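You operate a simulated robot arm through the tools that you are given. There is no shell and no other tool. Be economical: measure what you need, move in short steps, check, and stop when the job is done.

You are at the controls of a simulated two-armed robot. One attempt, no reset.

JOB
Change the low purple bobbin on the plait board for a full one.
Fine: push the handle back, stand the low bobbin in the rack's LOW seat, set the full purple bobbin from the rack in its slot, press JOIN, then pull tight; the lever, the other full bobbins and the other braids stay.

Only the result counts: the job must be done as asked and must still hold three seconds after the hand-in. Knocking over, shifting, dropping, spilling or breaking anything else fails it.

ROBOT AND FRAMES
Two 7-joint arms with fingered hands on one trunk that stands fixed in place. Base frame: the origin is at the foot of the trunk, x ahead of it, y to its left, z up; the work surface is at about z = 812. Lengths are in mm, angles in degrees, forces in N, time in s.
The left shoulder is at [70, 145, 1162], the right one opposite. With the tool pointing down near the work surface each hand reaches from about 380 to 780 mm from the base axis, measured 20 degrees to its own side. Payload 3.5 kg a hand.
The tool frame of a hand sits at the grasp point between the pads (the TCP): z along the fingers, y along the line on which they close. The tips reach 25 mm beyond it. Largest opening 88 mm; the body of the gripper starts 29 mm behind the TCP. The gripper is a hand of 4 fingers: y runs from the thumb to the fingers, the wrist lies at [-13, -97, -162] in the tool frame, and closing takes about 1.5 s.
Orientation is that of the tool frame in the base frame, as a unit quaternion [w, x, y, z]. With the fingers straight down and the wrist toward the robot, the tool's x, y and z point along [0, 1, 0], [1, 0, 0] and [0, 0, -1] of the base frame.

CONTROLS
- The arms move only by the tool servo_tool. It takes "left_series", "right_series" or both (then of equal length, played together; a hand with none holds still); each is text: rows parted by semicolons, each of 6 numbers parted by spaces: the shift along the tool's x, y, z in mm, then the turn, a rotation vector about the tool's x, y, z in degrees. In form: dx dy dz rx ry rz; .... A call has 1 to 10 rows; each row is the pose to reach, as a shift and turn from the pose commanded when the call began, along the tool's axes at that moment. "left_grip" and "right_grip" are, for a hand that has rows, the gripper command, from -1 (fully open) to 1 (shut), values between in proportion, set as the call begins (left out, the last holds). Each row takes 0.2 s and may step no farther than 50 mm and 8.6 degrees from the row before; otherwise, or with a gripper value out of range, the whole call is refused. A pose out of reach is approached as far as the arm can. The call stops where the force on the tool passes 40 N (or 10 N more than at its start, if that is more) or the arm is blocked; 0.2 s more then pass. Each finger travels about 45 mm/s and halts on what it meets, pressing with about 33 N; the grip force reading is that of the motor and also rises with nothing between the fingers. The clock runs only during rows and for 0.2 s after the last one: add rows that repeat a pose to give the fingers time. It gives the time, the measured TCP pose, the force on the tool (base axes), the opening and the grip force at its end, in the units of the frame above (readings bear some noise), with the torque about the TCP (base axes, N m) and any sound that the robot's microphone picked up.
- Cameras (640 x 400 px; columns grow to the right, rows downward): "scene" is now at [130.4, -7.2, 1470.2]; the picture's right is [-0.09, -1.00, 0.00], its down [-0.67, 0.06, -0.74] and it looks along [0.74, -0.06, -0.67] (base axes); focal length 355 px, centre (320, 200). "left" rides on the left gripper at [-64, -83, -98] in its tool frame; the picture's right is [-0.62, -0.37, 0.69], its down [0.71, -0.63, 0.30] and it looks along [0.32, 0.68, 0.65] (tool axes); focal length 265 px, centre (320, 200). "right" rides on the right gripper at [64, -83, -98] in its tool frame; the picture's right is [-0.62, 0.37, -0.69], its down [-0.71, -0.63, 0.30] and it looks along [-0.32, 0.68, 0.65] (tool axes); focal length 265 px, centre (320, 200). There is no depth. A picture from a camera that has moved, and an enlarged one, comes with that camera's place and axes in the base frame and with its lens.
- get_image(camera): a new picture of that camera. It takes no simulated time.
- move_column(by): slides the trunk up (or, below 0, down) by that many mm; the arms and the scene camera ride with it, the base frame stays. It gives what a move gives, with no picture.
- finger_targets(index, middle, ring, thumb_bend, thumb_turn, hand): sets how far each is bent, from 0 (flat) to 100 (curled in); at 30 the hand is open as for a grip, at 70 the pads meet at the TCP. One left out holds its place. A second passes; each finger stops where it meets its share of the squeeze, and holds until it gets a number again. A gripper value or a shape takes the hand back. It gives what a move gives, with no picture; readings hold the bend of each and the force on the fingers (four entries, about 0 where the hand has none), thumb and palm. thumb_turn goes from beside the hand (0) to across from the fingers (100), as for a grip.
- set_grasp(shape, hand): the hand has 4 fingers and takes this shape, open, in about a second: jaw (thumb against the fingers, like two jaws); tri (thumb and two fingers); tip (a fingertip pinch); poke (one finger out to press); point (the index stretched); flat (the hand flat); cup (the hand cupped); fist (a fist). The gripper value then closes the fingers along that shape, each until it touches; the sizes above hold for jaw. It gives what a move gives, with no picture.
- turn_head(pan, tilt): turns the head with the scene camera to pan (to the left, within 86 degrees either way) and tilt (down, from -29 to 69), counted from straight ahead of the robot. It gives what a move gives.
- zoom(camera, box): a new picture of the part [left, top, right, bottom] of that camera's present view, enlarged. It takes no simulated time.
- sign_off(): hands the job in; it is judged then, once.

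Work in short steps. Places have to be worked out from the pictures, the camera data and where the tool is seen: move nearer, look again, correct. Check each grasp and each placing, and mend what went wrong. You have 120 turns and 94 pictures in all, those below and enlarged ones among them. Open the grippers and draw the arms clear of the work before you hand the job in, unless the task says otherwise; then end with one line.

The tools are called after "Emit:" as a command line: name --argument value ..., lists and objects as JSON in quotes. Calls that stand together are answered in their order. servo_tool: Moves the arms, as the interface text tells. Its arguments: {"type":"object","properties":{"left_series":{"type":"string"},"left_grip":{"type":"number"},"right_series":{"type":"string"},"right_grip":{"type":"number"}},"required":[]} The other tools are called the same way: move_column (by) slides the trunk up or down; set_grasp (shape, hand) gives the hand a shape; finger_targets (index, middle, ring, thumb_bend, thumb_turn, hand) moves the fingers one by one; turn_head (pan, tilt) turns the head that bears the scene camera; get_image (camera) takes a picture; zoom (camera, box) takes an enlarged picture of a part of a camera's view; sign_off () hands the job in.

At the start:

```text
time_s: 0.0
left_tcp_pos: [550.7, 107.4, 1187.1]
left_ee_rot: [0.0, 0.707, 0.707, 0.0]
left_ft_force: [0.1, -0.8, -0.3]
left_ft_torque: [-0.03, 0.0, 0.01]
left_opening: 87.5
left_finger_force: 0.0
left_shape: jaw
left_bend: [30.0, 30.0, 30.0, 30.0, 98.0]
left_finger forces: [0.0, 0.0, 0.0, 0.0, 0.1, 0.0]
right_tcp_pos: [474.1, -255.3, 1077.3]
right_ee_rot: [0.0, 0.707, 0.707, 0.0]
right_ft_force: [-0.4, 0.5, -0.9]
right_ft_torque: [-0.01, 0.03, 0.0]
right_opening: 87.3
right_finger_force: 0.0
right_shape: jaw
right_bend: [30.0, 30.0, 30.0, 30.0, 98.0]
right_finger forces: [0.1, 0.0, 0.0, 0.0, 0.1, 0.1]
trunk travel left (down, up): [-725.0, 115.0]
head pan, tilt: [-5.0, 42.3]
```

scene: 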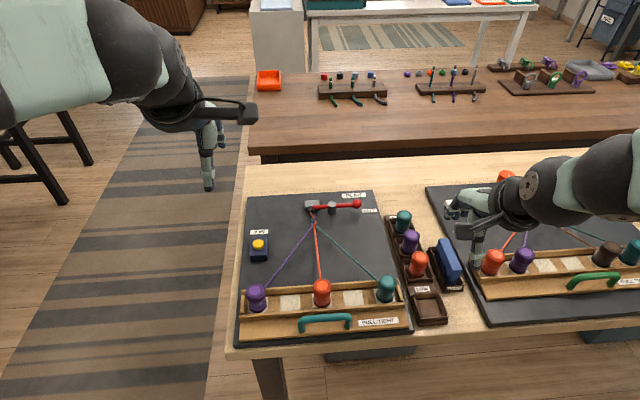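
right: 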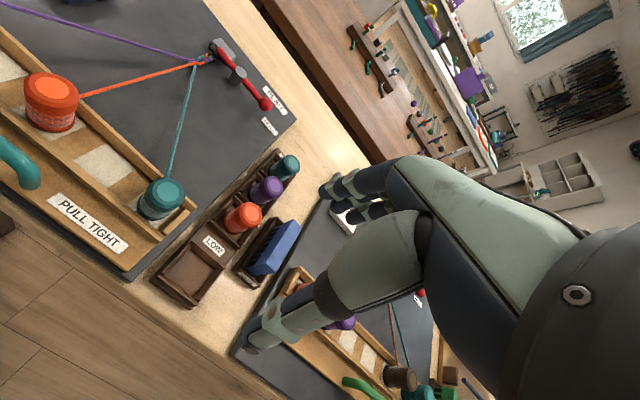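
left: 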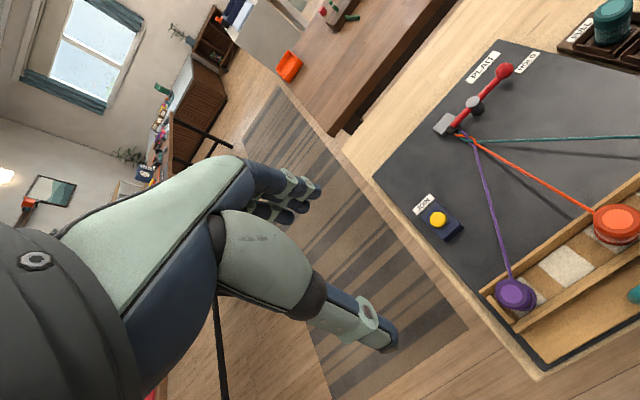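

I start with an enlarged look at the plait board and the rack to locate things.

Emit:
zoom --camera "scene" --box '[220, 180, 480, 350]'

Emit:
zoom --camera "left" --box '[400, 40, 640, 380]'

```text
2.35 times, centred on (350, 265) of scene
camera zoom: at [130.4, -7.2, 1470.2], right [-0.09, -1.0, 0.0], down [-0.67, 0.06, -0.74], along [0.74, -0.06, -0.67], focal length 834 px, centre (249, 47)
```

zoom: 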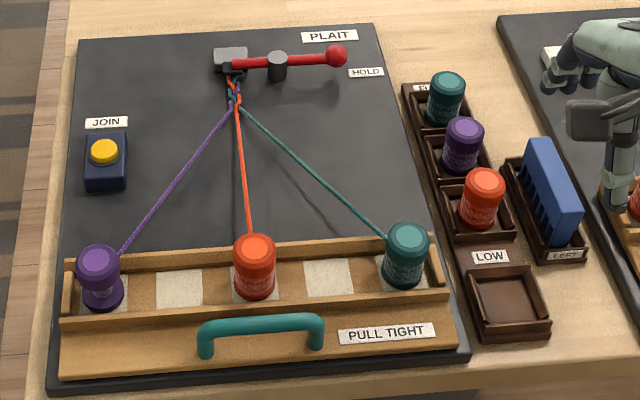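

```text
1.18 times, centred on (520, 210) of left
camera zoom: at [468.1, 42.2, 1284.6], right [-0.37, -0.62, -0.69], down [-0.63, 0.71, -0.3], along [0.68, 0.32, -0.65], focal length 312 px, centre (85, 188)
```

zoom: 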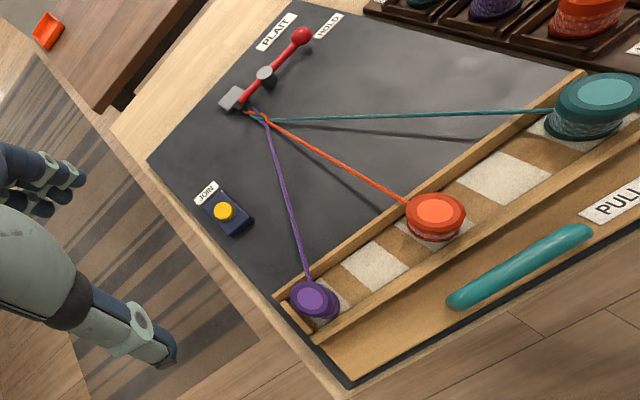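

The handle bar looks to be near (475, -48, ~850), running along y; the low bobbin is near (523, 83), full purple near (640, -256), LOW seat near (492, -264), JOIN near (671, 87). I'll bring the left hand above the handle for a closer look.

Emit:
servo_tool --left_series "-22 -11 34 0 0 0; -44 -22 68 0 0 0; -67 -32 102 0 0 0; -89 -43 136 0 0 0; -111 -54 169 0 0 0; -133 -65 203 0 0 0; -155 -75 237 0 0 0; -155 -75 237 0 0 0"

Emit:
get_image --camera "scene"

Emit:
get_image --camera "left"

```text
time_s: 1.8
left_tcp_pos: [485.9, -46.2, 969.6]
left_ee_rot: [0.021, 0.692, 0.721, -0.018]
left_ft_force: [-1.0, -0.2, 0.2]
left_ft_torque: [0.01, -0.02, 0.02]
left_opening: 87.8
left_finger_force: 0.0
left_shape: jaw
left_bend: [30.0, 30.0, 30.0, 30.0, 98.0]
left_finger forces: [0.0, 0.0, 0.0, 0.0, 0.0, 0.0]
right_tcp_pos: [474.5, -254.5, 1078.9]
right_ee_rot: [0.001, 0.707, 0.707, 0.0]
right_ft_force: [0.7, 0.8, 0.5]
right_ft_torque: [-0.01, 0.01, 0.0]
right_opening: 87.4
right_finger_force: 0.0
right_shape: jaw
right_bend: [30.0, 30.0, 30.0, 30.0, 98.0]
right_finger forces: [0.0, 0.0, 0.1, 0.1, 0.1, 0.0]
trunk travel left (down, up): [-725.0, 115.0]
head pan, tilt: [-5.0, 42.3]
```

```text
88 pictures are left
camera scene: at [130.3, -6.6, 1470.2], right [-0.09, -1.0, 0.0], down [-0.67, 0.06, -0.74], along [0.74, -0.06, -0.67], focal length 355 px, centre (320, 200)
```

scene: 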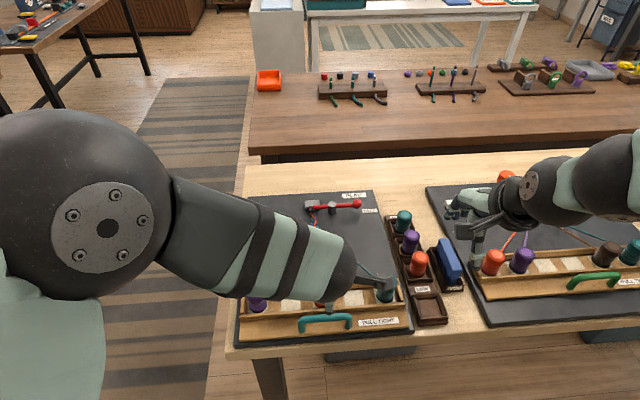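

```text
87 pictures are left
camera left: at [405.4, -107.4, 1068.6], right [-0.34, -0.67, -0.66], down [-0.66, 0.67, -0.34], along [0.67, 0.32, -0.67], focal length 265 px, centre (320, 200)
```

left: 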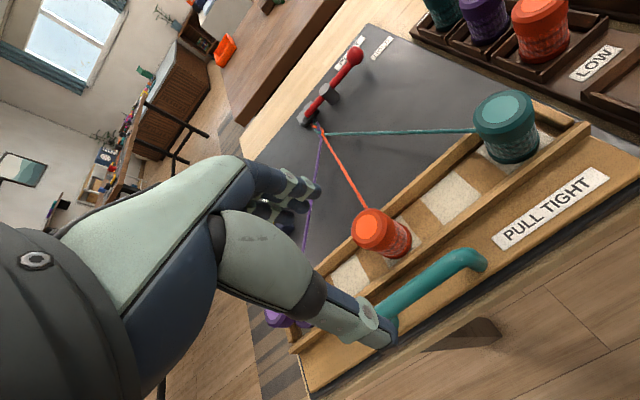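

The bar sits around x≈465, y −92…−2, z≈850, with a rail just behind it. I zoom to judge the gap between bar and rail.

Emit:
zoom --camera "scene" --box '[230, 270, 420, 350]'

Emit:
zoom --camera "left" --box '[300, 180, 620, 380]'

```text
3.37 times, centred on (325, 310) of scene
camera zoom: at [130.3, -6.6, 1470.2], right [-0.09, -1.0, 0.0], down [-0.67, 0.06, -0.74], along [0.74, -0.06, -0.67], focal length 1194 px, centre (303, -170)
```

zoom: 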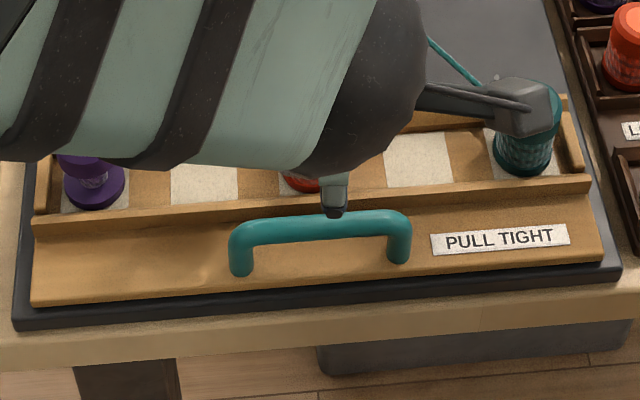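

```text
2.00 times, centred on (460, 280) of left
camera zoom: at [405.4, -107.4, 1068.6], right [-0.34, -0.67, -0.66], down [-0.66, 0.67, -0.34], along [0.67, 0.32, -0.67], focal length 531 px, centre (40, 40)
```

zoom: 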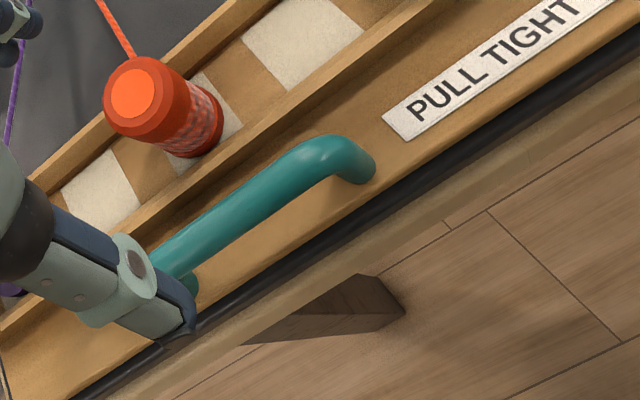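

The bar turns out taller: roughly x≈460, z≈868, above the rail. I'll part-close the left hand, tilt it 15° back from the orange bobbin and hover above the bar.

Emit:
servo_tool --left_series "0 -8 10 -7 0 0; 0 -16 15 -15 0 0; 0 -16 15 -15 0 0; 0 -16 15 -15 0 0; 0 -16 15 -15 0 0; 0 -16 15 -15 0 0" --left_grip -0.1

Emit:
get_image --camera "left"

Emit:
zoom --camera "scene" --box '[230, 270, 420, 350]'

```text
time_s: 3.2
left_tcp_pos: [464.8, -41.6, 940.5]
left_ee_rot: [0.096, 0.691, 0.712, 0.086]
left_ft_force: [-0.5, -0.7, -0.6]
left_ft_torque: [-0.02, 0.01, 0.02]
left_opening: 48.7
left_finger_force: 0.2
left_shape: jaw
left_bend: [74.0, 42.0, 39.0, 67.0, 100.0]
left_finger forces: [0.1, 0.0, 0.0, 0.1, 0.0, 0.0]
right_tcp_pos: [474.7, -255.1, 1079.0]
right_ee_rot: [0.0, 0.707, 0.707, 0.0]
right_ft_force: [0.7, 0.5, 0.0]
right_ft_torque: [-0.01, 0.01, -0.02]
right_opening: 87.8
right_finger_force: 0.0
right_shape: jaw
right_bend: [30.0, 30.0, 30.0, 30.0, 98.0]
right_finger forces: [0.1, 0.0, 0.0, 0.0, 0.0, 0.0]
trunk travel left (down, up): [-725.0, 115.0]
head pan, tilt: [-5.0, 42.3]
```

```text
84 pictures are left
camera left: at [361.4, -108.0, 1014.5], right [-0.16, -0.64, -0.75], down [-0.55, 0.69, -0.47], along [0.82, 0.34, -0.46], focal length 265 px, centre (320, 200)
```

left: 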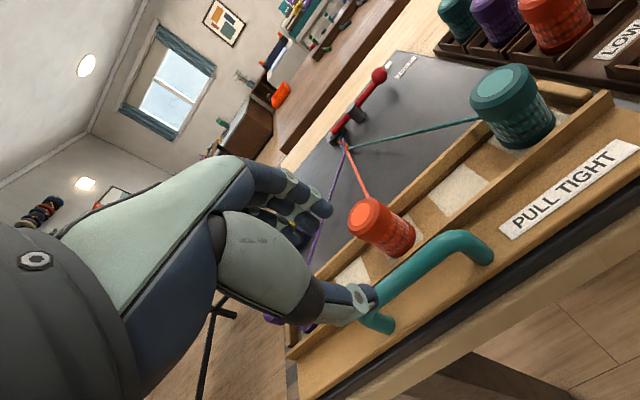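

```text
3.37 times, centred on (325, 310) of scene
camera zoom: at [130.2, -7.1, 1470.2], right [-0.09, -1.0, 0.0], down [-0.67, 0.06, -0.74], along [0.74, -0.06, -0.67], focal length 1194 px, centre (303, -170)
```

zoom: 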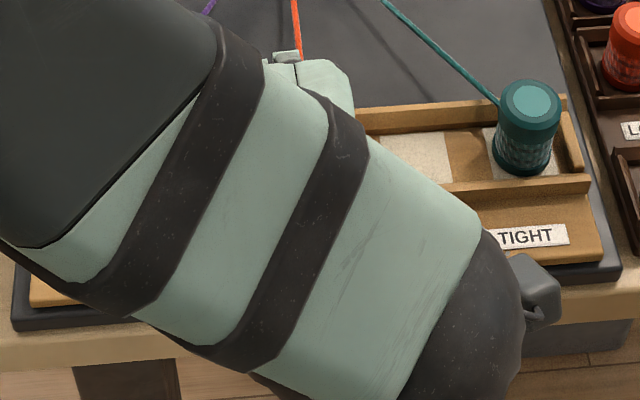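

Bar seen again at x≈460, z≈870. Because the orange bobbin's front is at x≈500, I narrow the opening to ~38 mm and descend partway.

Emit:
servo_tool --left_series "-3 -7 15 0 0 0; -5 -12 30 0 0 0; -5 -12 30 0 0 0; -5 -12 30 0 0 0" --left_grip 0.12

Emit:
get_image --camera "left"

```text
time_s: 4.2
left_tcp_pos: [454.3, -53.9, 901.5]
left_ee_rot: [0.092, 0.701, 0.701, 0.094]
left_ft_force: [-0.6, -0.1, 0.2]
left_ft_torque: [-0.01, 0.02, -0.03]
left_opening: 39.1
left_finger_force: 0.1
left_shape: jaw
left_bend: [74.0, 47.0, 44.0, 71.0, 100.0]
left_finger forces: [0.0, 0.0, 0.0, 0.0, 0.0, 0.0]
right_tcp_pos: [475.2, -254.7, 1077.5]
right_ee_rot: [0.001, 0.707, 0.707, 0.0]
right_ft_force: [0.0, 0.7, 0.4]
right_ft_torque: [0.02, 0.02, -0.01]
right_opening: 87.8
right_finger_force: 0.0
right_shape: jaw
right_bend: [30.0, 30.0, 30.0, 30.0, 98.0]
right_finger forces: [0.1, 0.0, 0.0, 0.0, 0.0, 0.1]
trunk travel left (down, up): [-725.0, 115.0]
head pan, tilt: [-5.0, 42.3]
```

```text
82 pictures are left
camera left: at [349.5, -118.6, 975.0], right [-0.18, -0.62, -0.77], down [-0.53, 0.72, -0.46], along [0.83, 0.32, -0.45], focal length 265 px, centre (320, 200)
```

left: 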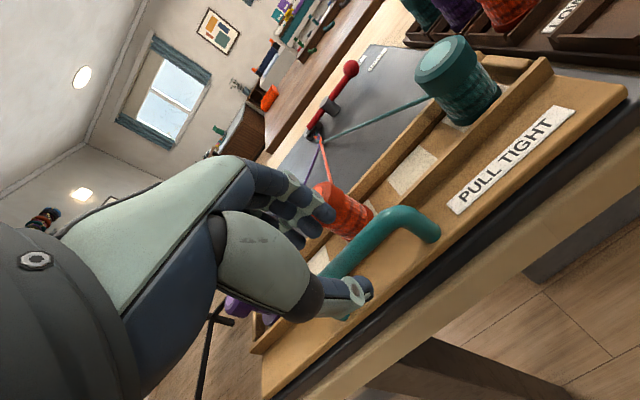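

The hand straddles the bar in line, with the thumb on the robot side. I descend 22 mm more and check contact.

Emit:
servo_tool --left_series "3 -1 11 0 0 0; 5 -2 22 0 0 0; 5 -2 22 0 0 0"

Emit:
zoom --camera "left" --box '[200, 140, 480, 340]'

```text
time_s: 5.0
left_tcp_pos: [459.6, -49.0, 881.2]
left_ee_rot: [0.093, 0.701, 0.701, 0.092]
left_ft_force: [0.5, 0.3, 0.4]
left_ft_torque: [0.04, 0.02, 0.0]
left_opening: 39.2
left_finger_force: 0.0
left_shape: jaw
left_bend: [74.0, 47.0, 44.0, 71.0, 100.0]
left_finger forces: [0.0, 0.1, 0.0, 0.0, 0.0, 0.0]
right_tcp_pos: [474.2, -255.1, 1078.5]
right_ee_rot: [0.001, 0.707, 0.707, 0.0]
right_ft_force: [-0.3, -0.4, -0.1]
right_ft_torque: [-0.03, 0.0, 0.0]
right_opening: 87.8
right_finger_force: 0.2
right_shape: jaw
right_bend: [30.0, 30.0, 30.0, 30.0, 98.0]
right_finger forces: [0.0, 0.1, 0.0, 0.0, 0.0, 0.0]
trunk travel left (down, up): [-725.0, 115.0]
head pan, tilt: [-5.0, 42.3]
```

```text
2.00 times, centred on (340, 240) of left
camera zoom: at [354.0, -113.5, 954.0], right [-0.18, -0.62, -0.76], down [-0.53, 0.71, -0.46], along [0.83, 0.33, -0.45], focal length 531 px, centre (280, 120)
```

zoom: 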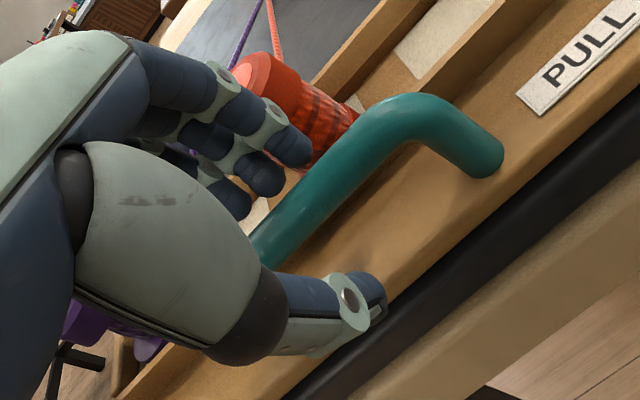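

The bar lies between thumb and fingers. I drop 8 mm more, then close on it.

Emit:
servo_tool --left_series "0 -2 8 0 0 0; 0 -2 8 0 0 0"

Emit:
servo_tool --left_series "0 0 0 0 0 0; 0 0 0 0 0 0; 0 0 0 0 0 0; 0 0 0 0 0 0; 0 0 0 0 0 0" --left_grip 0.8

Emit:
zoom --camera "left" --box '[180, 140, 500, 340]'

```text
time_s: 5.6
left_tcp_pos: [458.8, -50.0, 873.1]
left_ee_rot: [0.093, 0.701, 0.701, 0.092]
left_ft_force: [-0.4, -0.6, -0.5]
left_ft_torque: [0.0, 0.01, -0.05]
left_opening: 39.1
left_finger_force: 0.0
left_shape: jaw
left_bend: [74.0, 47.0, 44.0, 71.0, 100.0]
left_finger forces: [0.1, 0.1, 0.0, 0.0, 0.1, 0.0]
right_tcp_pos: [473.8, -254.4, 1076.9]
right_ee_rot: [-0.001, 0.707, 0.707, 0.0]
right_ft_force: [0.3, 0.1, -0.3]
right_ft_torque: [-0.03, -0.02, 0.0]
right_opening: 87.4
right_finger_force: 0.1
right_shape: jaw
right_bend: [30.0, 30.0, 30.0, 30.0, 98.0]
right_finger forces: [0.1, 0.0, 0.0, 0.1, 0.0, 0.0]
trunk travel left (down, up): [-725.0, 115.0]
head pan, tilt: [-5.0, 42.3]
```

```text
time_s: 6.8
left_tcp_pos: [461.2, -49.6, 873.5]
left_ee_rot: [0.092, 0.701, 0.701, 0.092]
left_ft_force: [11.0, -0.2, 3.7]
left_ft_torque: [0.04, -0.18, -0.09]
left_opening: 9.4
left_finger_force: 0.1
left_shape: jaw
left_bend: [55.0, 61.0, 58.0, 73.0, 100.0]
left_finger forces: [3.4, 2.6, 3.6, 0.0, 0.1, 0.0]
right_tcp_pos: [475.8, -255.6, 1076.3]
right_ee_rot: [0.0, 0.707, 0.707, -0.001]
right_ft_force: [0.6, -0.4, 0.4]
right_ft_torque: [-0.02, -0.03, -0.04]
right_opening: 87.5
right_finger_force: 0.0
right_shape: jaw
right_bend: [30.0, 30.0, 30.0, 30.0, 98.0]
right_finger forces: [0.1, 0.0, 0.1, 0.0, 0.1, 0.0]
trunk travel left (down, up): [-725.0, 115.0]
head pan, tilt: [-5.0, 42.3]
```

```text
2.00 times, centred on (340, 240) of left
camera zoom: at [355.5, -113.7, 945.3], right [-0.18, -0.62, -0.76], down [-0.53, 0.71, -0.46], along [0.83, 0.33, -0.46], focal length 531 px, centre (280, 120)
```

zoom: 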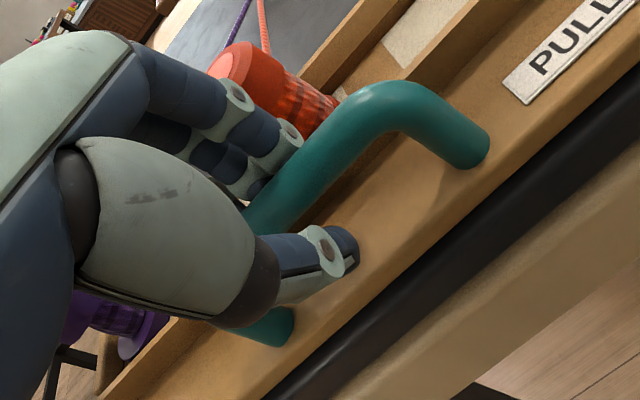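

Fingers touch the bar from behind; the thumb isn't quite on it. I close fully and push away from the robot (+x) in small steps.

Emit:
servo_tool --left_series "0 0 0 0 0 0; 0 0 0 0 0 0; 0 0 0 0 0 0; 0 5 1.3 0 0 0; 0 10 2.6 0 0 0; 0 15 4 0 0 0; 0 20 5.3 0 0 0; 0 20 5.3 0 0 0" --left_grip 1

Emit:
get_image --camera "scene"

Emit:
zoom --camera "left" --box '[180, 140, 500, 340]'

```text
time_s: 8.6
left_tcp_pos: [481.6, -49.9, 871.6]
left_ee_rot: [0.09, 0.701, 0.702, 0.09]
left_ft_force: [-1.8, -1.5, -26.9]
left_ft_torque: [-0.05, 0.28, -0.09]
left_opening: 2.2
left_finger_force: 32.7
left_shape: jaw
left_bend: [73.0, 63.0, 57.0, 61.0, 100.0]
left_finger forces: [18.6, 9.6, 4.3, 0.1, 34.6, 0.0]
right_tcp_pos: [477.7, -253.9, 1075.7]
right_ee_rot: [-0.002, 0.707, 0.707, -0.002]
right_ft_force: [-0.8, -0.3, -0.3]
right_ft_torque: [-0.02, 0.02, 0.01]
right_opening: 87.4
right_finger_force: 0.0
right_shape: jaw
right_bend: [30.0, 30.0, 30.0, 30.0, 98.0]
right_finger forces: [0.0, 0.1, 0.0, 0.1, 0.0, 0.1]
trunk travel left (down, up): [-725.0, 115.0]
head pan, tilt: [-5.0, 42.3]
```

```text
79 pictures are left
camera scene: at [134.3, -8.0, 1469.7], right [-0.09, -1.0, 0.0], down [-0.67, 0.06, -0.74], along [0.73, -0.06, -0.68], focal length 355 px, centre (320, 200)
```

scene: 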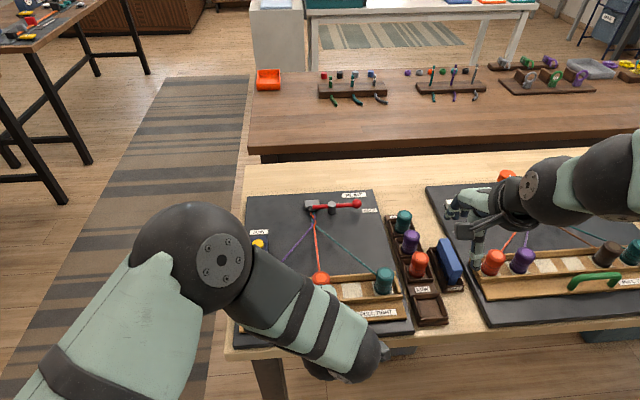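

```text
2.00 times, centred on (340, 240) of left
camera zoom: at [376.8, -113.5, 944.3], right [-0.18, -0.62, -0.76], down [-0.53, 0.71, -0.45], along [0.83, 0.33, -0.46], focal length 531 px, centre (280, 120)
```

zoom: 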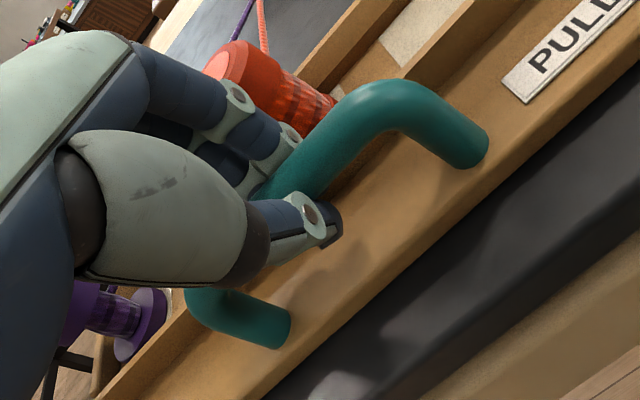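

The tray slides freely with the hand (~21 mm). I keep pushing, lowering 2 mm to ease the vertical load.

Emit:
servo_tool --left_series "0 4 4 0 0 0; 0 9 5 0 0 0; 0 14 6 0 0 0; 0 19 7 0 0 0; 0 24 8 0 0 0; 0 29 9 0 0 0; 0 29 9 0 0 0"

Emit:
zoom --camera "left" --box '[180, 140, 500, 340]'

```text
time_s: 10.2
left_tcp_pos: [509.3, -49.5, 871.8]
left_ee_rot: [0.092, 0.701, 0.701, 0.091]
left_ft_force: [-11.4, 1.4, -18.3]
left_ft_torque: [-0.02, 0.21, -0.05]
left_opening: 2.1
left_finger_force: 32.5
left_shape: jaw
left_bend: [73.0, 64.0, 60.0, 61.0, 100.0]
left_finger forces: [16.2, 7.6, 3.6, 0.1, 35.9, 0.0]
right_tcp_pos: [474.1, -253.3, 1077.4]
right_ee_rot: [0.0, 0.708, 0.707, 0.001]
right_ft_force: [0.8, -0.1, -0.1]
right_ft_torque: [-0.03, 0.02, 0.02]
right_opening: 87.3
right_finger_force: 0.1
right_shape: jaw
right_bend: [30.0, 30.0, 30.0, 30.0, 98.0]
right_finger forces: [0.1, 0.1, 0.0, 0.0, 0.1, 0.0]
trunk travel left (down, up): [-725.0, 115.0]
head pan, tilt: [-5.0, 42.3]
```

```text
2.00 times, centred on (340, 240) of left
camera zoom: at [403.8, -113.5, 943.5], right [-0.18, -0.62, -0.76], down [-0.53, 0.71, -0.45], along [0.83, 0.32, -0.46], focal length 531 px, centre (280, 120)
```

zoom: 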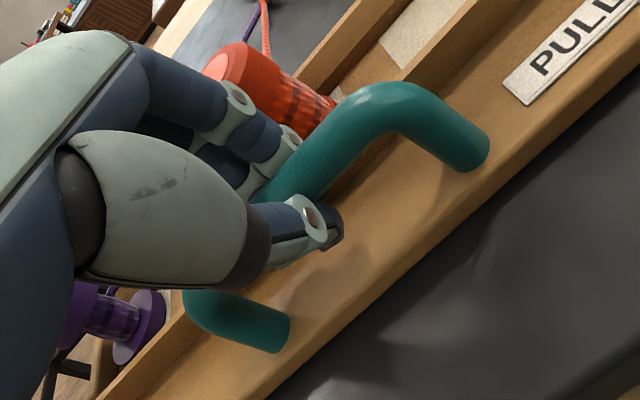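

Resistance rises to about 11 N at x≈509, perhaps near the stop. I push a bit further to find it.

Emit:
servo_tool --left_series "0 5 1.3 0 0 0; 0 10 2.6 0 0 0; 0 15 4 0 0 0; 0 20 5.3 0 0 0; 0 20 5.3 0 0 0"

Emit:
get_image --camera "left"

```text
time_s: 11.1
left_tcp_pos: [513.4, -50.2, 864.0]
left_ee_rot: [0.081, 0.706, 0.699, 0.082]
left_ft_force: [-30.3, 1.3, 1.8]
left_ft_torque: [-0.03, 0.19, 0.03]
left_opening: 3.5
left_finger_force: 33.1
left_shape: jaw
left_bend: [74.0, 73.0, 71.0, 72.0, 100.0]
left_finger forces: [0.8, 0.1, 0.4, 0.0, 38.6, 0.0]
right_tcp_pos: [472.2, -255.5, 1079.9]
right_ee_rot: [0.001, 0.707, 0.707, 0.001]
right_ft_force: [0.6, -0.7, 0.0]
right_ft_torque: [-0.01, 0.03, 0.02]
right_opening: 87.4
right_finger_force: 0.1
right_shape: jaw
right_bend: [30.0, 30.0, 30.0, 30.0, 98.0]
right_finger forces: [0.0, 0.0, 0.0, 0.0, 0.0, 0.0]
trunk travel left (down, up): [-725.0, 115.0]
head pan, tilt: [-5.0, 42.3]
stopped in row 4 (left hand): the force on the tool passed its limit at 41 N (the readings are from after the stop); the commanded pose is now the measured one
```

```text
76 pictures are left
camera left: at [410.2, -113.8, 940.1], right [-0.21, -0.62, -0.76], down [-0.54, 0.72, -0.44], along [0.82, 0.32, -0.48], focal length 265 px, centre (320, 200)
```

left: 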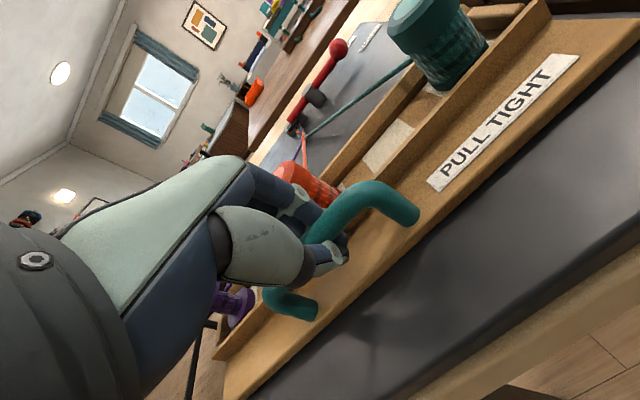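

The tray is at its back stop (about 50 mm travel). I open modestly and lift off the handle.

Emit:
servo_tool --left_series "0 -4 0 0 0 0; 0 -6 0 0 0 0; 0 -6 0 0 0 0; 0 -6 0 0 0 0; 0 -6 0 0 0 0; 0 -6 0 0 0 0" --left_grip 0.12

Emit:
zoom --camera "left" --box '[180, 140, 500, 340]'

```text
time_s: 12.5
left_tcp_pos: [515.3, -49.5, 863.7]
left_ee_rot: [0.086, 0.704, 0.7, 0.087]
left_ft_force: [0.3, 0.8, -0.3]
left_ft_torque: [-0.01, -0.03, 0.02]
left_opening: 38.1
left_finger_force: 0.0
left_shape: jaw
left_bend: [74.0, 47.0, 44.0, 72.0, 100.0]
left_finger forces: [0.0, 0.3, 0.0, 0.0, 0.1, 0.1]
right_tcp_pos: [474.2, -254.9, 1077.6]
right_ee_rot: [-0.001, 0.707, 0.707, 0.0]
right_ft_force: [0.7, 0.7, 0.8]
right_ft_torque: [0.01, 0.0, 0.0]
right_opening: 87.5
right_finger_force: 0.1
right_shape: jaw
right_bend: [30.0, 30.0, 30.0, 30.0, 98.0]
right_finger forces: [0.0, 0.1, 0.1, 0.0, 0.1, 0.0]
trunk travel left (down, up): [-725.0, 115.0]
head pan, tilt: [-5.0, 42.3]
```

```text
2.00 times, centred on (340, 240) of left
camera zoom: at [411.2, -113.4, 939.0], right [-0.19, -0.62, -0.76], down [-0.53, 0.72, -0.45], along [0.82, 0.32, -0.47], focal length 531 px, centre (280, 120)
```

zoom: 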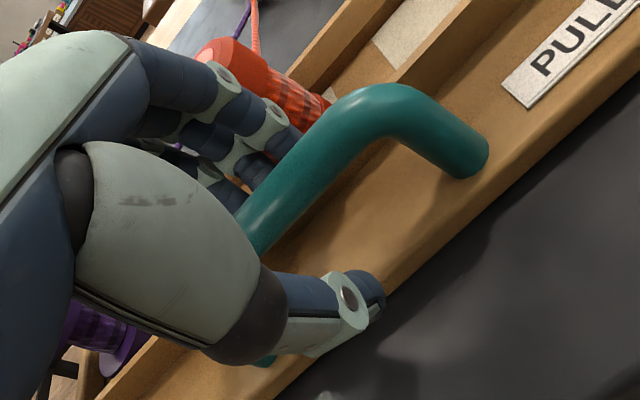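

Handle released, no force. I lift the left hand straight up, then move it well to the left to clear the way and the view.

Emit:
servo_tool --left_series "0 8 -32 0 0 0; 0 16 -64 0 0 0; 0 24 -97 0 0 0; 45 30 -115 0 0 0; 90 30 -135 0 0 0; 135 30 -155 0 0 0; 180 30 -175 0 0 0; 220 25 -190 0 0 0; 260 20 -200 0 0 0; 260 20 -200 0 0 0"

Emit:
zoom --camera "scene" --box '[220, 180, 480, 350]'

```text
time_s: 14.7
left_tcp_pos: [487.4, 209.9, 1062.4]
left_ee_rot: [0.086, 0.704, 0.699, 0.086]
left_ft_force: [0.1, -0.5, 0.4]
left_ft_torque: [0.02, -0.01, -0.02]
left_opening: 38.4
left_finger_force: 0.0
left_shape: jaw
left_bend: [74.0, 47.0, 44.0, 72.0, 100.0]
left_finger forces: [0.1, 0.1, 0.0, 0.0, 0.0, 0.1]
right_tcp_pos: [474.6, -254.5, 1077.1]
right_ee_rot: [0.0, 0.707, 0.707, 0.0]
right_ft_force: [1.4, 0.0, -0.4]
right_ft_torque: [-0.01, -0.05, 0.01]
right_opening: 87.6
right_finger_force: 0.0
right_shape: jaw
right_bend: [30.0, 30.0, 30.0, 30.0, 98.0]
right_finger forces: [0.0, 0.1, 0.0, 0.0, 0.2, 0.2]
trunk travel left (down, up): [-725.0, 115.0]
head pan, tilt: [-5.0, 42.3]
```

```text
2.35 times, centred on (350, 265) of scene
camera zoom: at [130.9, -8.0, 1470.1], right [-0.09, -1.0, 0.0], down [-0.67, 0.06, -0.74], along [0.74, -0.06, -0.67], focal length 834 px, centre (249, 47)
```

zoom: 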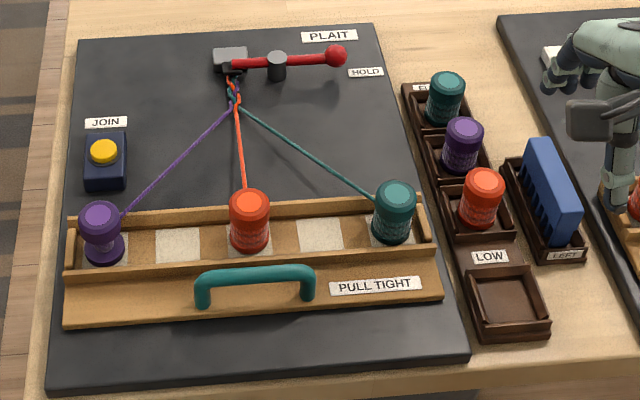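

The tray has moved back; the low purple bobbin is now near (573, 84), its cap top about z≈881. I swing the right hand over, turning it 90° so it closes along y (thumb on −y), while the left hand moves further left.

Emit:
servo_tool --right_series "20 8 0 0 0 -8.5; 50 16 0 0 0 -17; 80 24 0 0 0 -25.5; 110 32 0 0 0 -34; 145 40 0 0 0 -42.5; 180 48 0 0 0 -51; 215 56 0 0 0 -59.5; 250 64 0 0 0 -68; 280 72 0 0 0 -76.5; 300 80 0 0 0 -85" --left_series "10 0 0 0 0 0; 20 0 0 0 0 0; 30 0 0 0 0 0; 40 0 0 0 0 0; 50 0 0 0 0 0; 60 0 0 0 0 0; 70 0 0 0 0 0; 80 0 0 0 0 0; 90 0 0 0 0 0; 100 0 0 0 0 0" --right_grip -0.5

Emit:
get_image --camera "scene"

Emit:
get_image --camera "right"

```text
time_s: 16.9
left_tcp_pos: [488.9, 312.3, 1064.3]
left_ee_rot: [0.087, 0.704, 0.7, 0.087]
left_ft_force: [0.0, -0.2, 1.1]
left_ft_torque: [-0.01, -0.04, 0.01]
left_opening: 38.4
left_finger_force: 0.0
left_shape: jaw
left_bend: [74.0, 47.0, 44.0, 72.0, 100.0]
left_finger forces: [0.0, 0.0, 0.0, 0.0, 0.0, 0.1]
right_tcp_pos: [554.9, 45.1, 1075.3]
right_ee_rot: [-0.001, 0.041, 0.999, -0.001]
right_ft_force: [0.3, 0.4, 0.3]
right_ft_torque: [-0.03, 0.01, -0.01]
right_opening: 66.2
right_finger_force: 0.0
right_shape: jaw
right_bend: [27.0, 35.0, 32.0, 54.0, 99.0]
right_finger forces: [0.0, 0.0, 0.0, 0.1, 0.0, 0.0]
trunk travel left (down, up): [-725.0, 115.0]
head pan, tilt: [-5.0, 42.3]
```

```text
73 pictures are left
camera scene: at [131.8, -6.0, 1470.1], right [-0.09, -1.0, 0.0], down [-0.67, 0.06, -0.74], along [0.74, -0.06, -0.67], focal length 355 px, centre (320, 200)
```

scene: 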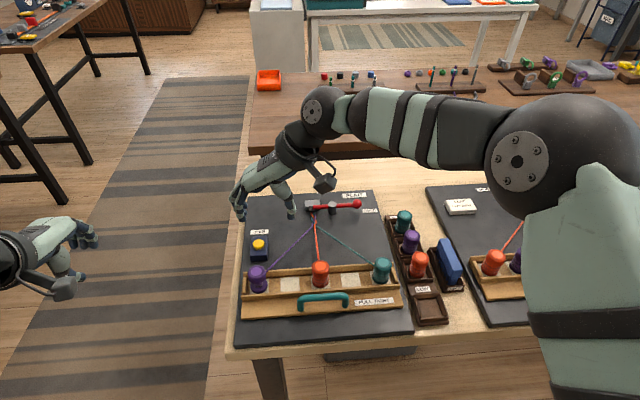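

```text
72 pictures are left
camera right: at [482.5, -31.4, 1171.9], right [0.65, 0.32, 0.69], down [0.66, -0.69, -0.3], along [0.38, 0.65, -0.66], focal length 265 px, centre (320, 200)
```

right: 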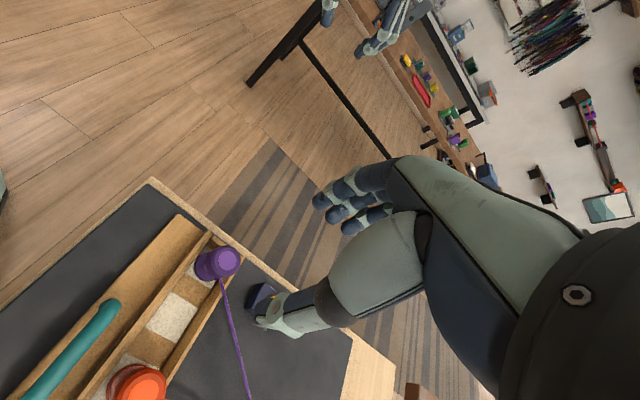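

The right camera puts the cap at about (570, 79), agreeing with the scene. I go to a hover above it at z≈950.

Emit:
servo_tool --right_series "-4 10 32 0 0 -2; -8 20 64 0 0 -4; -12 30 96 0 0 -5; -13 37 127 0 0 -5; -13 37 127 0 0 -5; -13 37 127 0 0 -5"

Emit:
get_image --camera "right"

Emit:
zoom --camera "scene" --box '[220, 210, 410, 330]'

```text
time_s: 18.3
left_tcp_pos: [487.9, 311.3, 1065.6]
left_ee_rot: [0.086, 0.704, 0.7, 0.086]
left_ft_force: [0.4, -0.9, 0.2]
left_ft_torque: [-0.01, 0.0, 0.02]
left_opening: 38.4
left_finger_force: 0.1
left_shape: jaw
left_bend: [74.0, 47.0, 44.0, 72.0, 100.0]
left_finger forces: [0.1, 0.1, 0.0, 0.0, 0.1, 0.1]
right_tcp_pos: [567.8, 82.1, 948.0]
right_ee_rot: [0.0, 0.0, 1.0, 0.0]
right_ft_force: [-0.2, 0.4, 0.2]
right_ft_torque: [0.03, -0.03, -0.03]
right_opening: 66.2
right_finger_force: 0.1
right_shape: jaw
right_bend: [27.0, 35.0, 32.0, 54.0, 99.0]
right_finger forces: [0.1, 0.1, 0.1, 0.0, 0.1, 0.0]
trunk travel left (down, up): [-725.0, 115.0]
head pan, tilt: [-5.0, 42.3]
```

```text
71 pictures are left
camera right: at [503.2, 0.4, 1045.1], right [0.62, 0.37, 0.69], down [0.71, -0.63, -0.3], along [0.32, 0.68, -0.65], focal length 265 px, centre (320, 200)
```

right: 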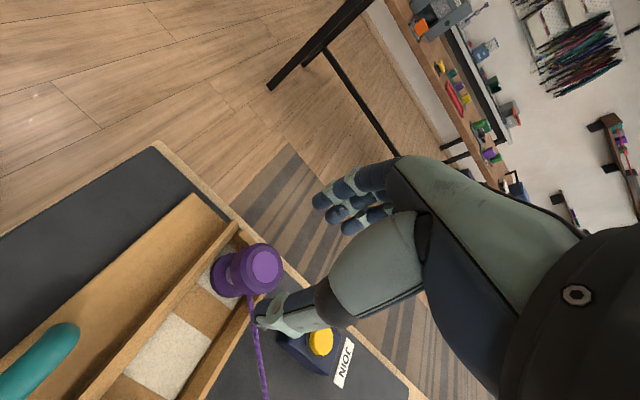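

```text
3.33 times, centred on (315, 270) of scene
camera zoom: at [130.3, -7.1, 1470.2], right [-0.09, -1.0, 0.0], down [-0.67, 0.06, -0.74], along [0.74, -0.06, -0.67], focal length 1182 px, centre (337, -33)
```

zoom: 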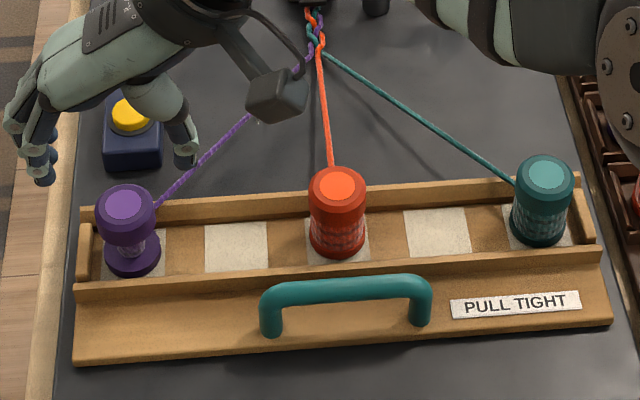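

Both views agree: cap centre about (571.5, 83), top z≈881. I descend to z≈903 and re-check the alignment.

Emit:
servo_tool --right_series "-1 1 22 0 0 0; -2 1 45 0 0 0; -2 1 45 0 0 0; -2 1 45 0 0 0"

Emit:
zoom --camera "right" --box '[160, 140, 480, 340]'

Emit:
zoom --camera "scene" --box '[220, 230, 320, 310]'

```text
time_s: 19.3
left_tcp_pos: [487.9, 311.1, 1065.3]
left_ee_rot: [0.086, 0.704, 0.7, 0.087]
left_ft_force: [-0.2, -0.4, 0.5]
left_ft_torque: [-0.01, 0.0, 0.03]
left_opening: 38.2
left_finger_force: 0.0
left_shape: jaw
left_bend: [74.0, 47.0, 44.0, 72.0, 100.0]
left_finger forces: [0.1, 0.1, 0.0, 0.0, 0.1, 0.0]
right_tcp_pos: [571.0, 82.1, 903.6]
right_ee_rot: [0.0, 0.0, 1.0, 0.0]
right_ft_force: [0.1, 0.7, -0.8]
right_ft_torque: [-0.03, -0.02, -0.05]
right_opening: 66.5
right_finger_force: 0.1
right_shape: jaw
right_bend: [27.0, 35.0, 32.0, 54.0, 99.0]
right_finger forces: [0.1, 0.0, 0.0, 0.0, 0.0, 0.0]
trunk travel left (down, up): [-725.0, 115.0]
head pan, tilt: [-5.0, 42.3]
```

```text
2.00 times, centred on (320, 240) of right
camera zoom: at [505.5, -1.5, 1000.6], right [0.62, 0.37, 0.69], down [0.71, -0.63, -0.3], along [0.32, 0.68, -0.65], focal length 531 px, centre (320, 120)
```

zoom: 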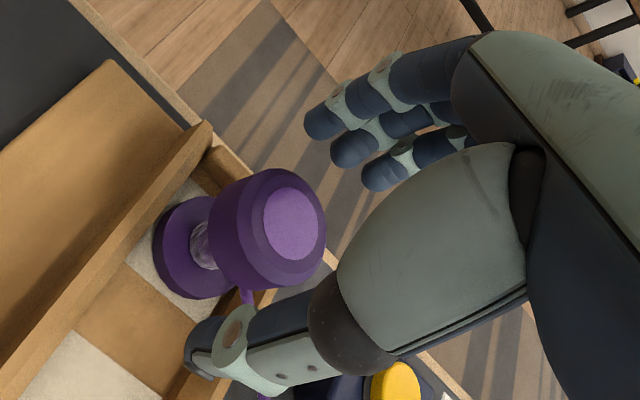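

```text
5.00 times, centred on (270, 270) of scene
camera zoom: at [130.5, -7.1, 1470.2], right [-0.09, -1.0, 0.0], down [-0.67, 0.06, -0.74], along [0.74, -0.06, -0.67], focal length 1773 px, centre (570, -150)
```

zoom: 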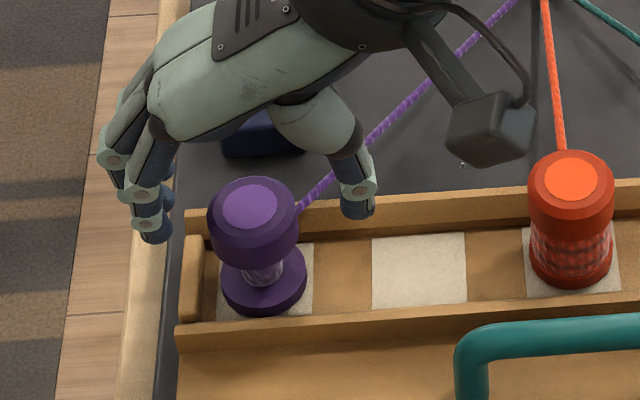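

Thumb (y≈41) and fingers (y≈125) straddle the cap evenly. I descend to z≈876 and close.

Emit:
servo_tool --right_series "0 0.5 14 0 0 0; 0 0.5 27 0 0 0; 0 0.5 27 0 0 0"

Emit:
servo_tool --right_series "0 0 0 0 0 0; 0 0 0 0 0 0; 0 0 0 0 0 0; 0 0 0 0 0 0; 0 0 0 0 0 0; 0 0 0 0 0 0; 0 0 0 0 0 0" --right_grip 1

Emit:
zoom --camera "scene" --box '[220, 230, 320, 310]'

```text
time_s: 20.1
left_tcp_pos: [486.8, 311.8, 1066.4]
left_ee_rot: [0.085, 0.703, 0.701, 0.087]
left_ft_force: [0.5, -1.3, -0.5]
left_ft_torque: [0.0, 0.01, 0.0]
left_opening: 38.3
left_finger_force: 0.1
left_shape: jaw
left_bend: [74.0, 47.0, 44.0, 72.0, 100.0]
left_finger forces: [0.0, 0.0, 0.1, 0.0, 0.0, 0.0]
right_tcp_pos: [570.5, 82.1, 876.4]
right_ee_rot: [0.0, 0.0, 1.0, 0.0]
right_ft_force: [0.1, -0.2, -0.3]
right_ft_torque: [-0.01, 0.02, 0.0]
right_opening: 66.3
right_finger_force: 0.0
right_shape: jaw
right_bend: [27.0, 35.0, 32.0, 54.0, 99.0]
right_finger forces: [0.0, 0.0, 0.0, 0.0, 0.0, 0.1]
trunk travel left (down, up): [-725.0, 115.0]
head pan, tilt: [-5.0, 42.3]
```

```text
time_s: 21.7
left_tcp_pos: [487.6, 312.7, 1066.6]
left_ee_rot: [0.086, 0.703, 0.7, 0.087]
left_ft_force: [-0.6, 0.8, -0.3]
left_ft_torque: [0.02, 0.0, 0.0]
left_opening: 38.0
left_finger_force: 0.0
left_shape: jaw
left_bend: [74.0, 47.0, 44.0, 72.0, 100.0]
left_finger forces: [0.0, 0.0, 0.0, 0.0, 0.0, 0.0]
right_tcp_pos: [571.5, 82.4, 877.0]
right_ee_rot: [-0.001, 0.0, 1.0, 0.0]
right_ft_force: [0.6, 1.2, -0.2]
right_ft_torque: [0.0, -0.03, -0.01]
right_opening: 27.8
right_finger_force: 33.5
right_shape: jaw
right_bend: [74.0, 51.0, 58.0, 75.0, 100.0]
right_finger forces: [17.4, 10.6, 0.3, 0.0, 27.7, 0.1]
trunk travel left (down, up): [-725.0, 115.0]
head pan, tilt: [-5.0, 42.3]
```

```text
5.00 times, centred on (270, 270) of scene
camera zoom: at [130.5, -7.0, 1470.2], right [-0.09, -1.0, 0.0], down [-0.67, 0.06, -0.74], along [0.74, -0.06, -0.67], focal length 1773 px, centre (570, -150)
```

zoom: 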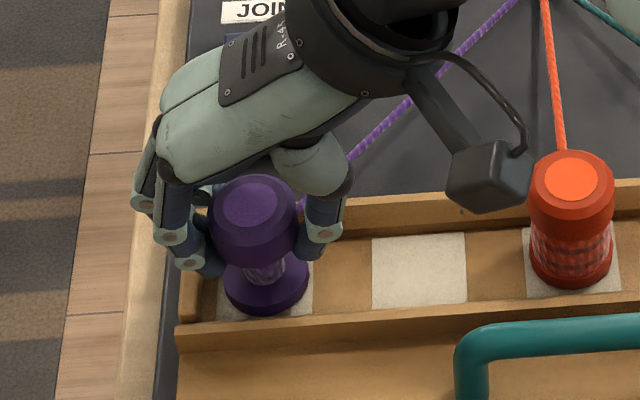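

Bobbin gripped (28 N thumb). I lift slowly 20 mm and check.

Emit:
servo_tool --right_series "0 0 -5 0 0 0; 0 0 -10 0 0 0; 0 0 -20 0 0 0; 0 0 -20 0 0 0"

Emit:
zoom --camera "scene" --box '[220, 210, 345, 310]'

```text
time_s: 22.7
left_tcp_pos: [489.6, 311.7, 1064.6]
left_ee_rot: [0.086, 0.704, 0.7, 0.086]
left_ft_force: [0.2, 0.4, -0.3]
left_ft_torque: [0.03, 0.0, -0.04]
left_opening: 38.3
left_finger_force: 0.0
left_shape: jaw
left_bend: [74.0, 47.0, 44.0, 72.0, 100.0]
left_finger forces: [0.1, 0.1, 0.1, 0.0, 0.1, 0.1]
right_tcp_pos: [573.4, 82.5, 897.6]
right_ee_rot: [0.001, -0.001, 1.0, 0.0]
right_ft_force: [0.3, 0.5, -0.6]
right_ft_torque: [0.02, -0.02, 0.0]
right_opening: 28.0
right_finger_force: 33.0
right_shape: jaw
right_bend: [74.0, 51.0, 58.0, 75.0, 100.0]
right_finger forces: [17.5, 10.5, 0.3, 0.0, 27.7, 0.1]
trunk travel left (down, up): [-725.0, 115.0]
head pan, tilt: [-5.0, 42.3]
```

```text
4.00 times, centred on (282, 260) of scene
camera zoom: at [130.7, -7.1, 1470.2], right [-0.09, -1.0, 0.0], down [-0.67, 0.06, -0.74], along [0.74, -0.06, -0.67], focal length 1418 px, centre (470, -40)
```

zoom: 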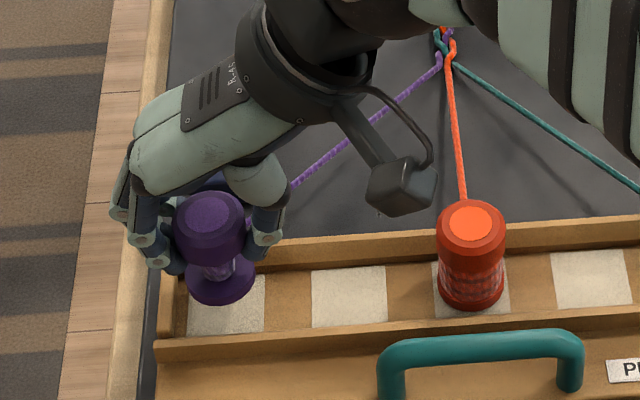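

The bobbin came up cleanly with its seat empty. I raise it and carry it to above the LOW seat (about (494, −261)), hovering at z≈960.

Emit:
servo_tool --right_series "0 0 -40 0 0 0; 0 0 -80 0 0 0; 10 -40 -90 0 0 0; 20 -85 -90 0 0 0; 30 -130 -90 0 0 0; 40 -175 -90 0 0 0; 50 -220 -90 0 0 0; 60 -265 -90 0 0 0; 70 -310 -80 0 0 0; 78 -343 -65 0 0 0"

Emit:
get_image --camera "right"

Emit:
get_image --camera "scene"

```text
time_s: 24.9
left_tcp_pos: [488.2, 310.0, 1065.7]
left_ee_rot: [0.085, 0.703, 0.7, 0.087]
left_ft_force: [-0.4, 0.4, 0.3]
left_ft_torque: [0.05, 0.04, 0.02]
left_opening: 38.3
left_finger_force: 0.1
left_shape: jaw
left_bend: [74.0, 47.0, 44.0, 72.0, 100.0]
left_finger forces: [0.1, 0.1, 0.0, 0.0, 0.0, 0.0]
right_tcp_pos: [494.8, -263.4, 962.3]
right_ee_rot: [0.0, -0.001, 1.0, 0.001]
right_ft_force: [-0.1, -0.3, -1.2]
right_ft_torque: [0.03, 0.0, -0.01]
right_opening: 27.9
right_finger_force: 33.4
right_shape: jaw
right_bend: [74.0, 51.0, 58.0, 75.0, 100.0]
right_finger forces: [17.3, 10.9, 0.4, 0.0, 27.8, 0.0]
trunk travel left (down, up): [-725.0, 115.0]
head pan, tilt: [-5.0, 42.3]
```

```text
65 pictures are left
camera right: at [429.4, -345.8, 1058.7], right [0.62, 0.37, 0.69], down [0.72, -0.63, -0.31], along [0.32, 0.69, -0.65], focal length 265 px, centre (320, 200)
```

right: 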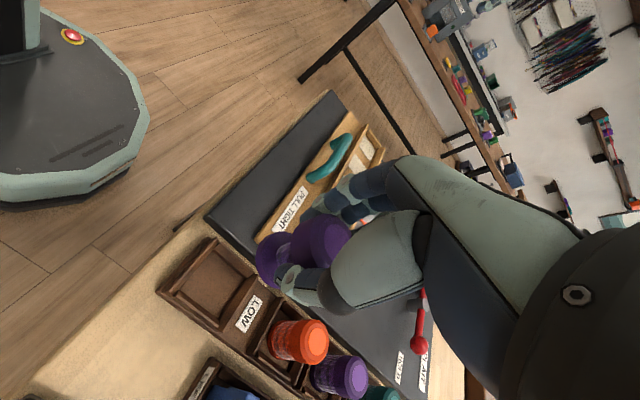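

```text
64 pictures are left
camera scene: at [130.9, -8.9, 1470.2], right [-0.09, -1.0, 0.0], down [-0.67, 0.06, -0.74], along [0.74, -0.06, -0.67], focal length 355 px, centre (320, 200)
```

scene: 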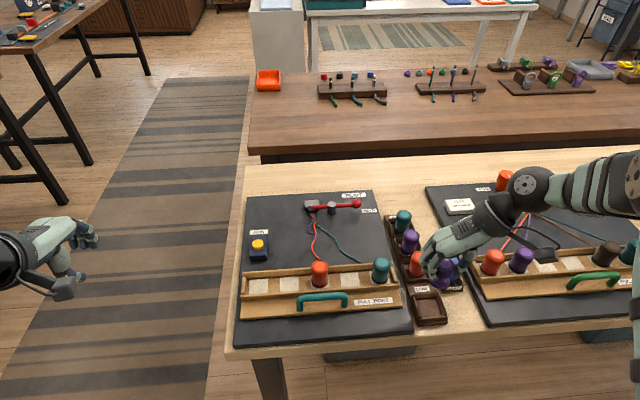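

The carry went fine. I zoom both views to pin down the LOW seat relative to the held bobbin.

Emit:
zoom --camera "right" --box '[140, 200, 380, 350]'

Emit:
zoom --camera "scene" --box '[370, 200, 495, 335]'

```text
2.67 times, centred on (260, 275) of right
camera zoom: at [429.4, -345.8, 1058.7], right [0.62, 0.37, 0.69], down [0.72, -0.63, -0.31], along [0.32, 0.69, -0.65], focal length 708 px, centre (480, 0)
```

zoom: 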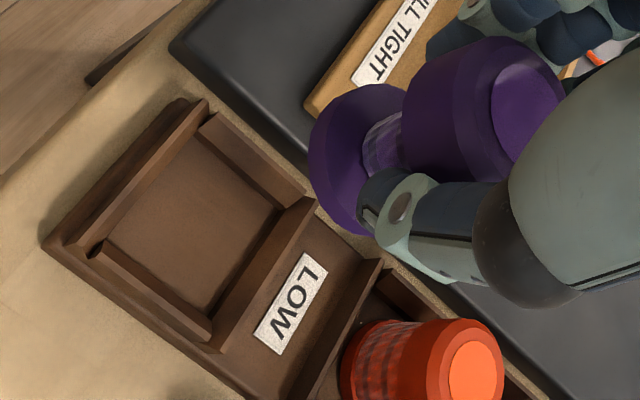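

```text
2.96 times, centred on (432, 268) of scene
camera zoom: at [130.9, -8.9, 1470.2], right [-0.09, -1.0, 0.0], down [-0.67, 0.06, -0.74], along [0.74, -0.06, -0.67], focal length 1051 px, centre (-13, 0)
```

zoom: 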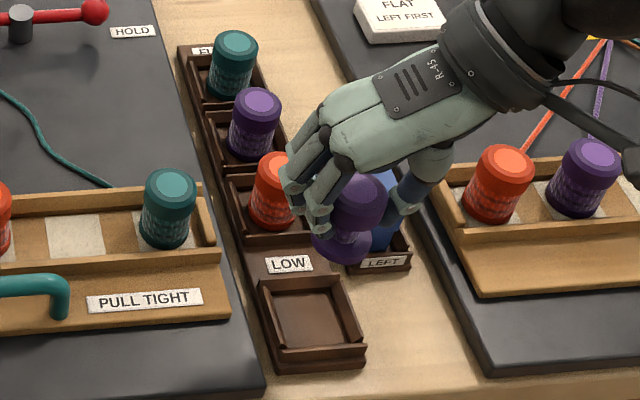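

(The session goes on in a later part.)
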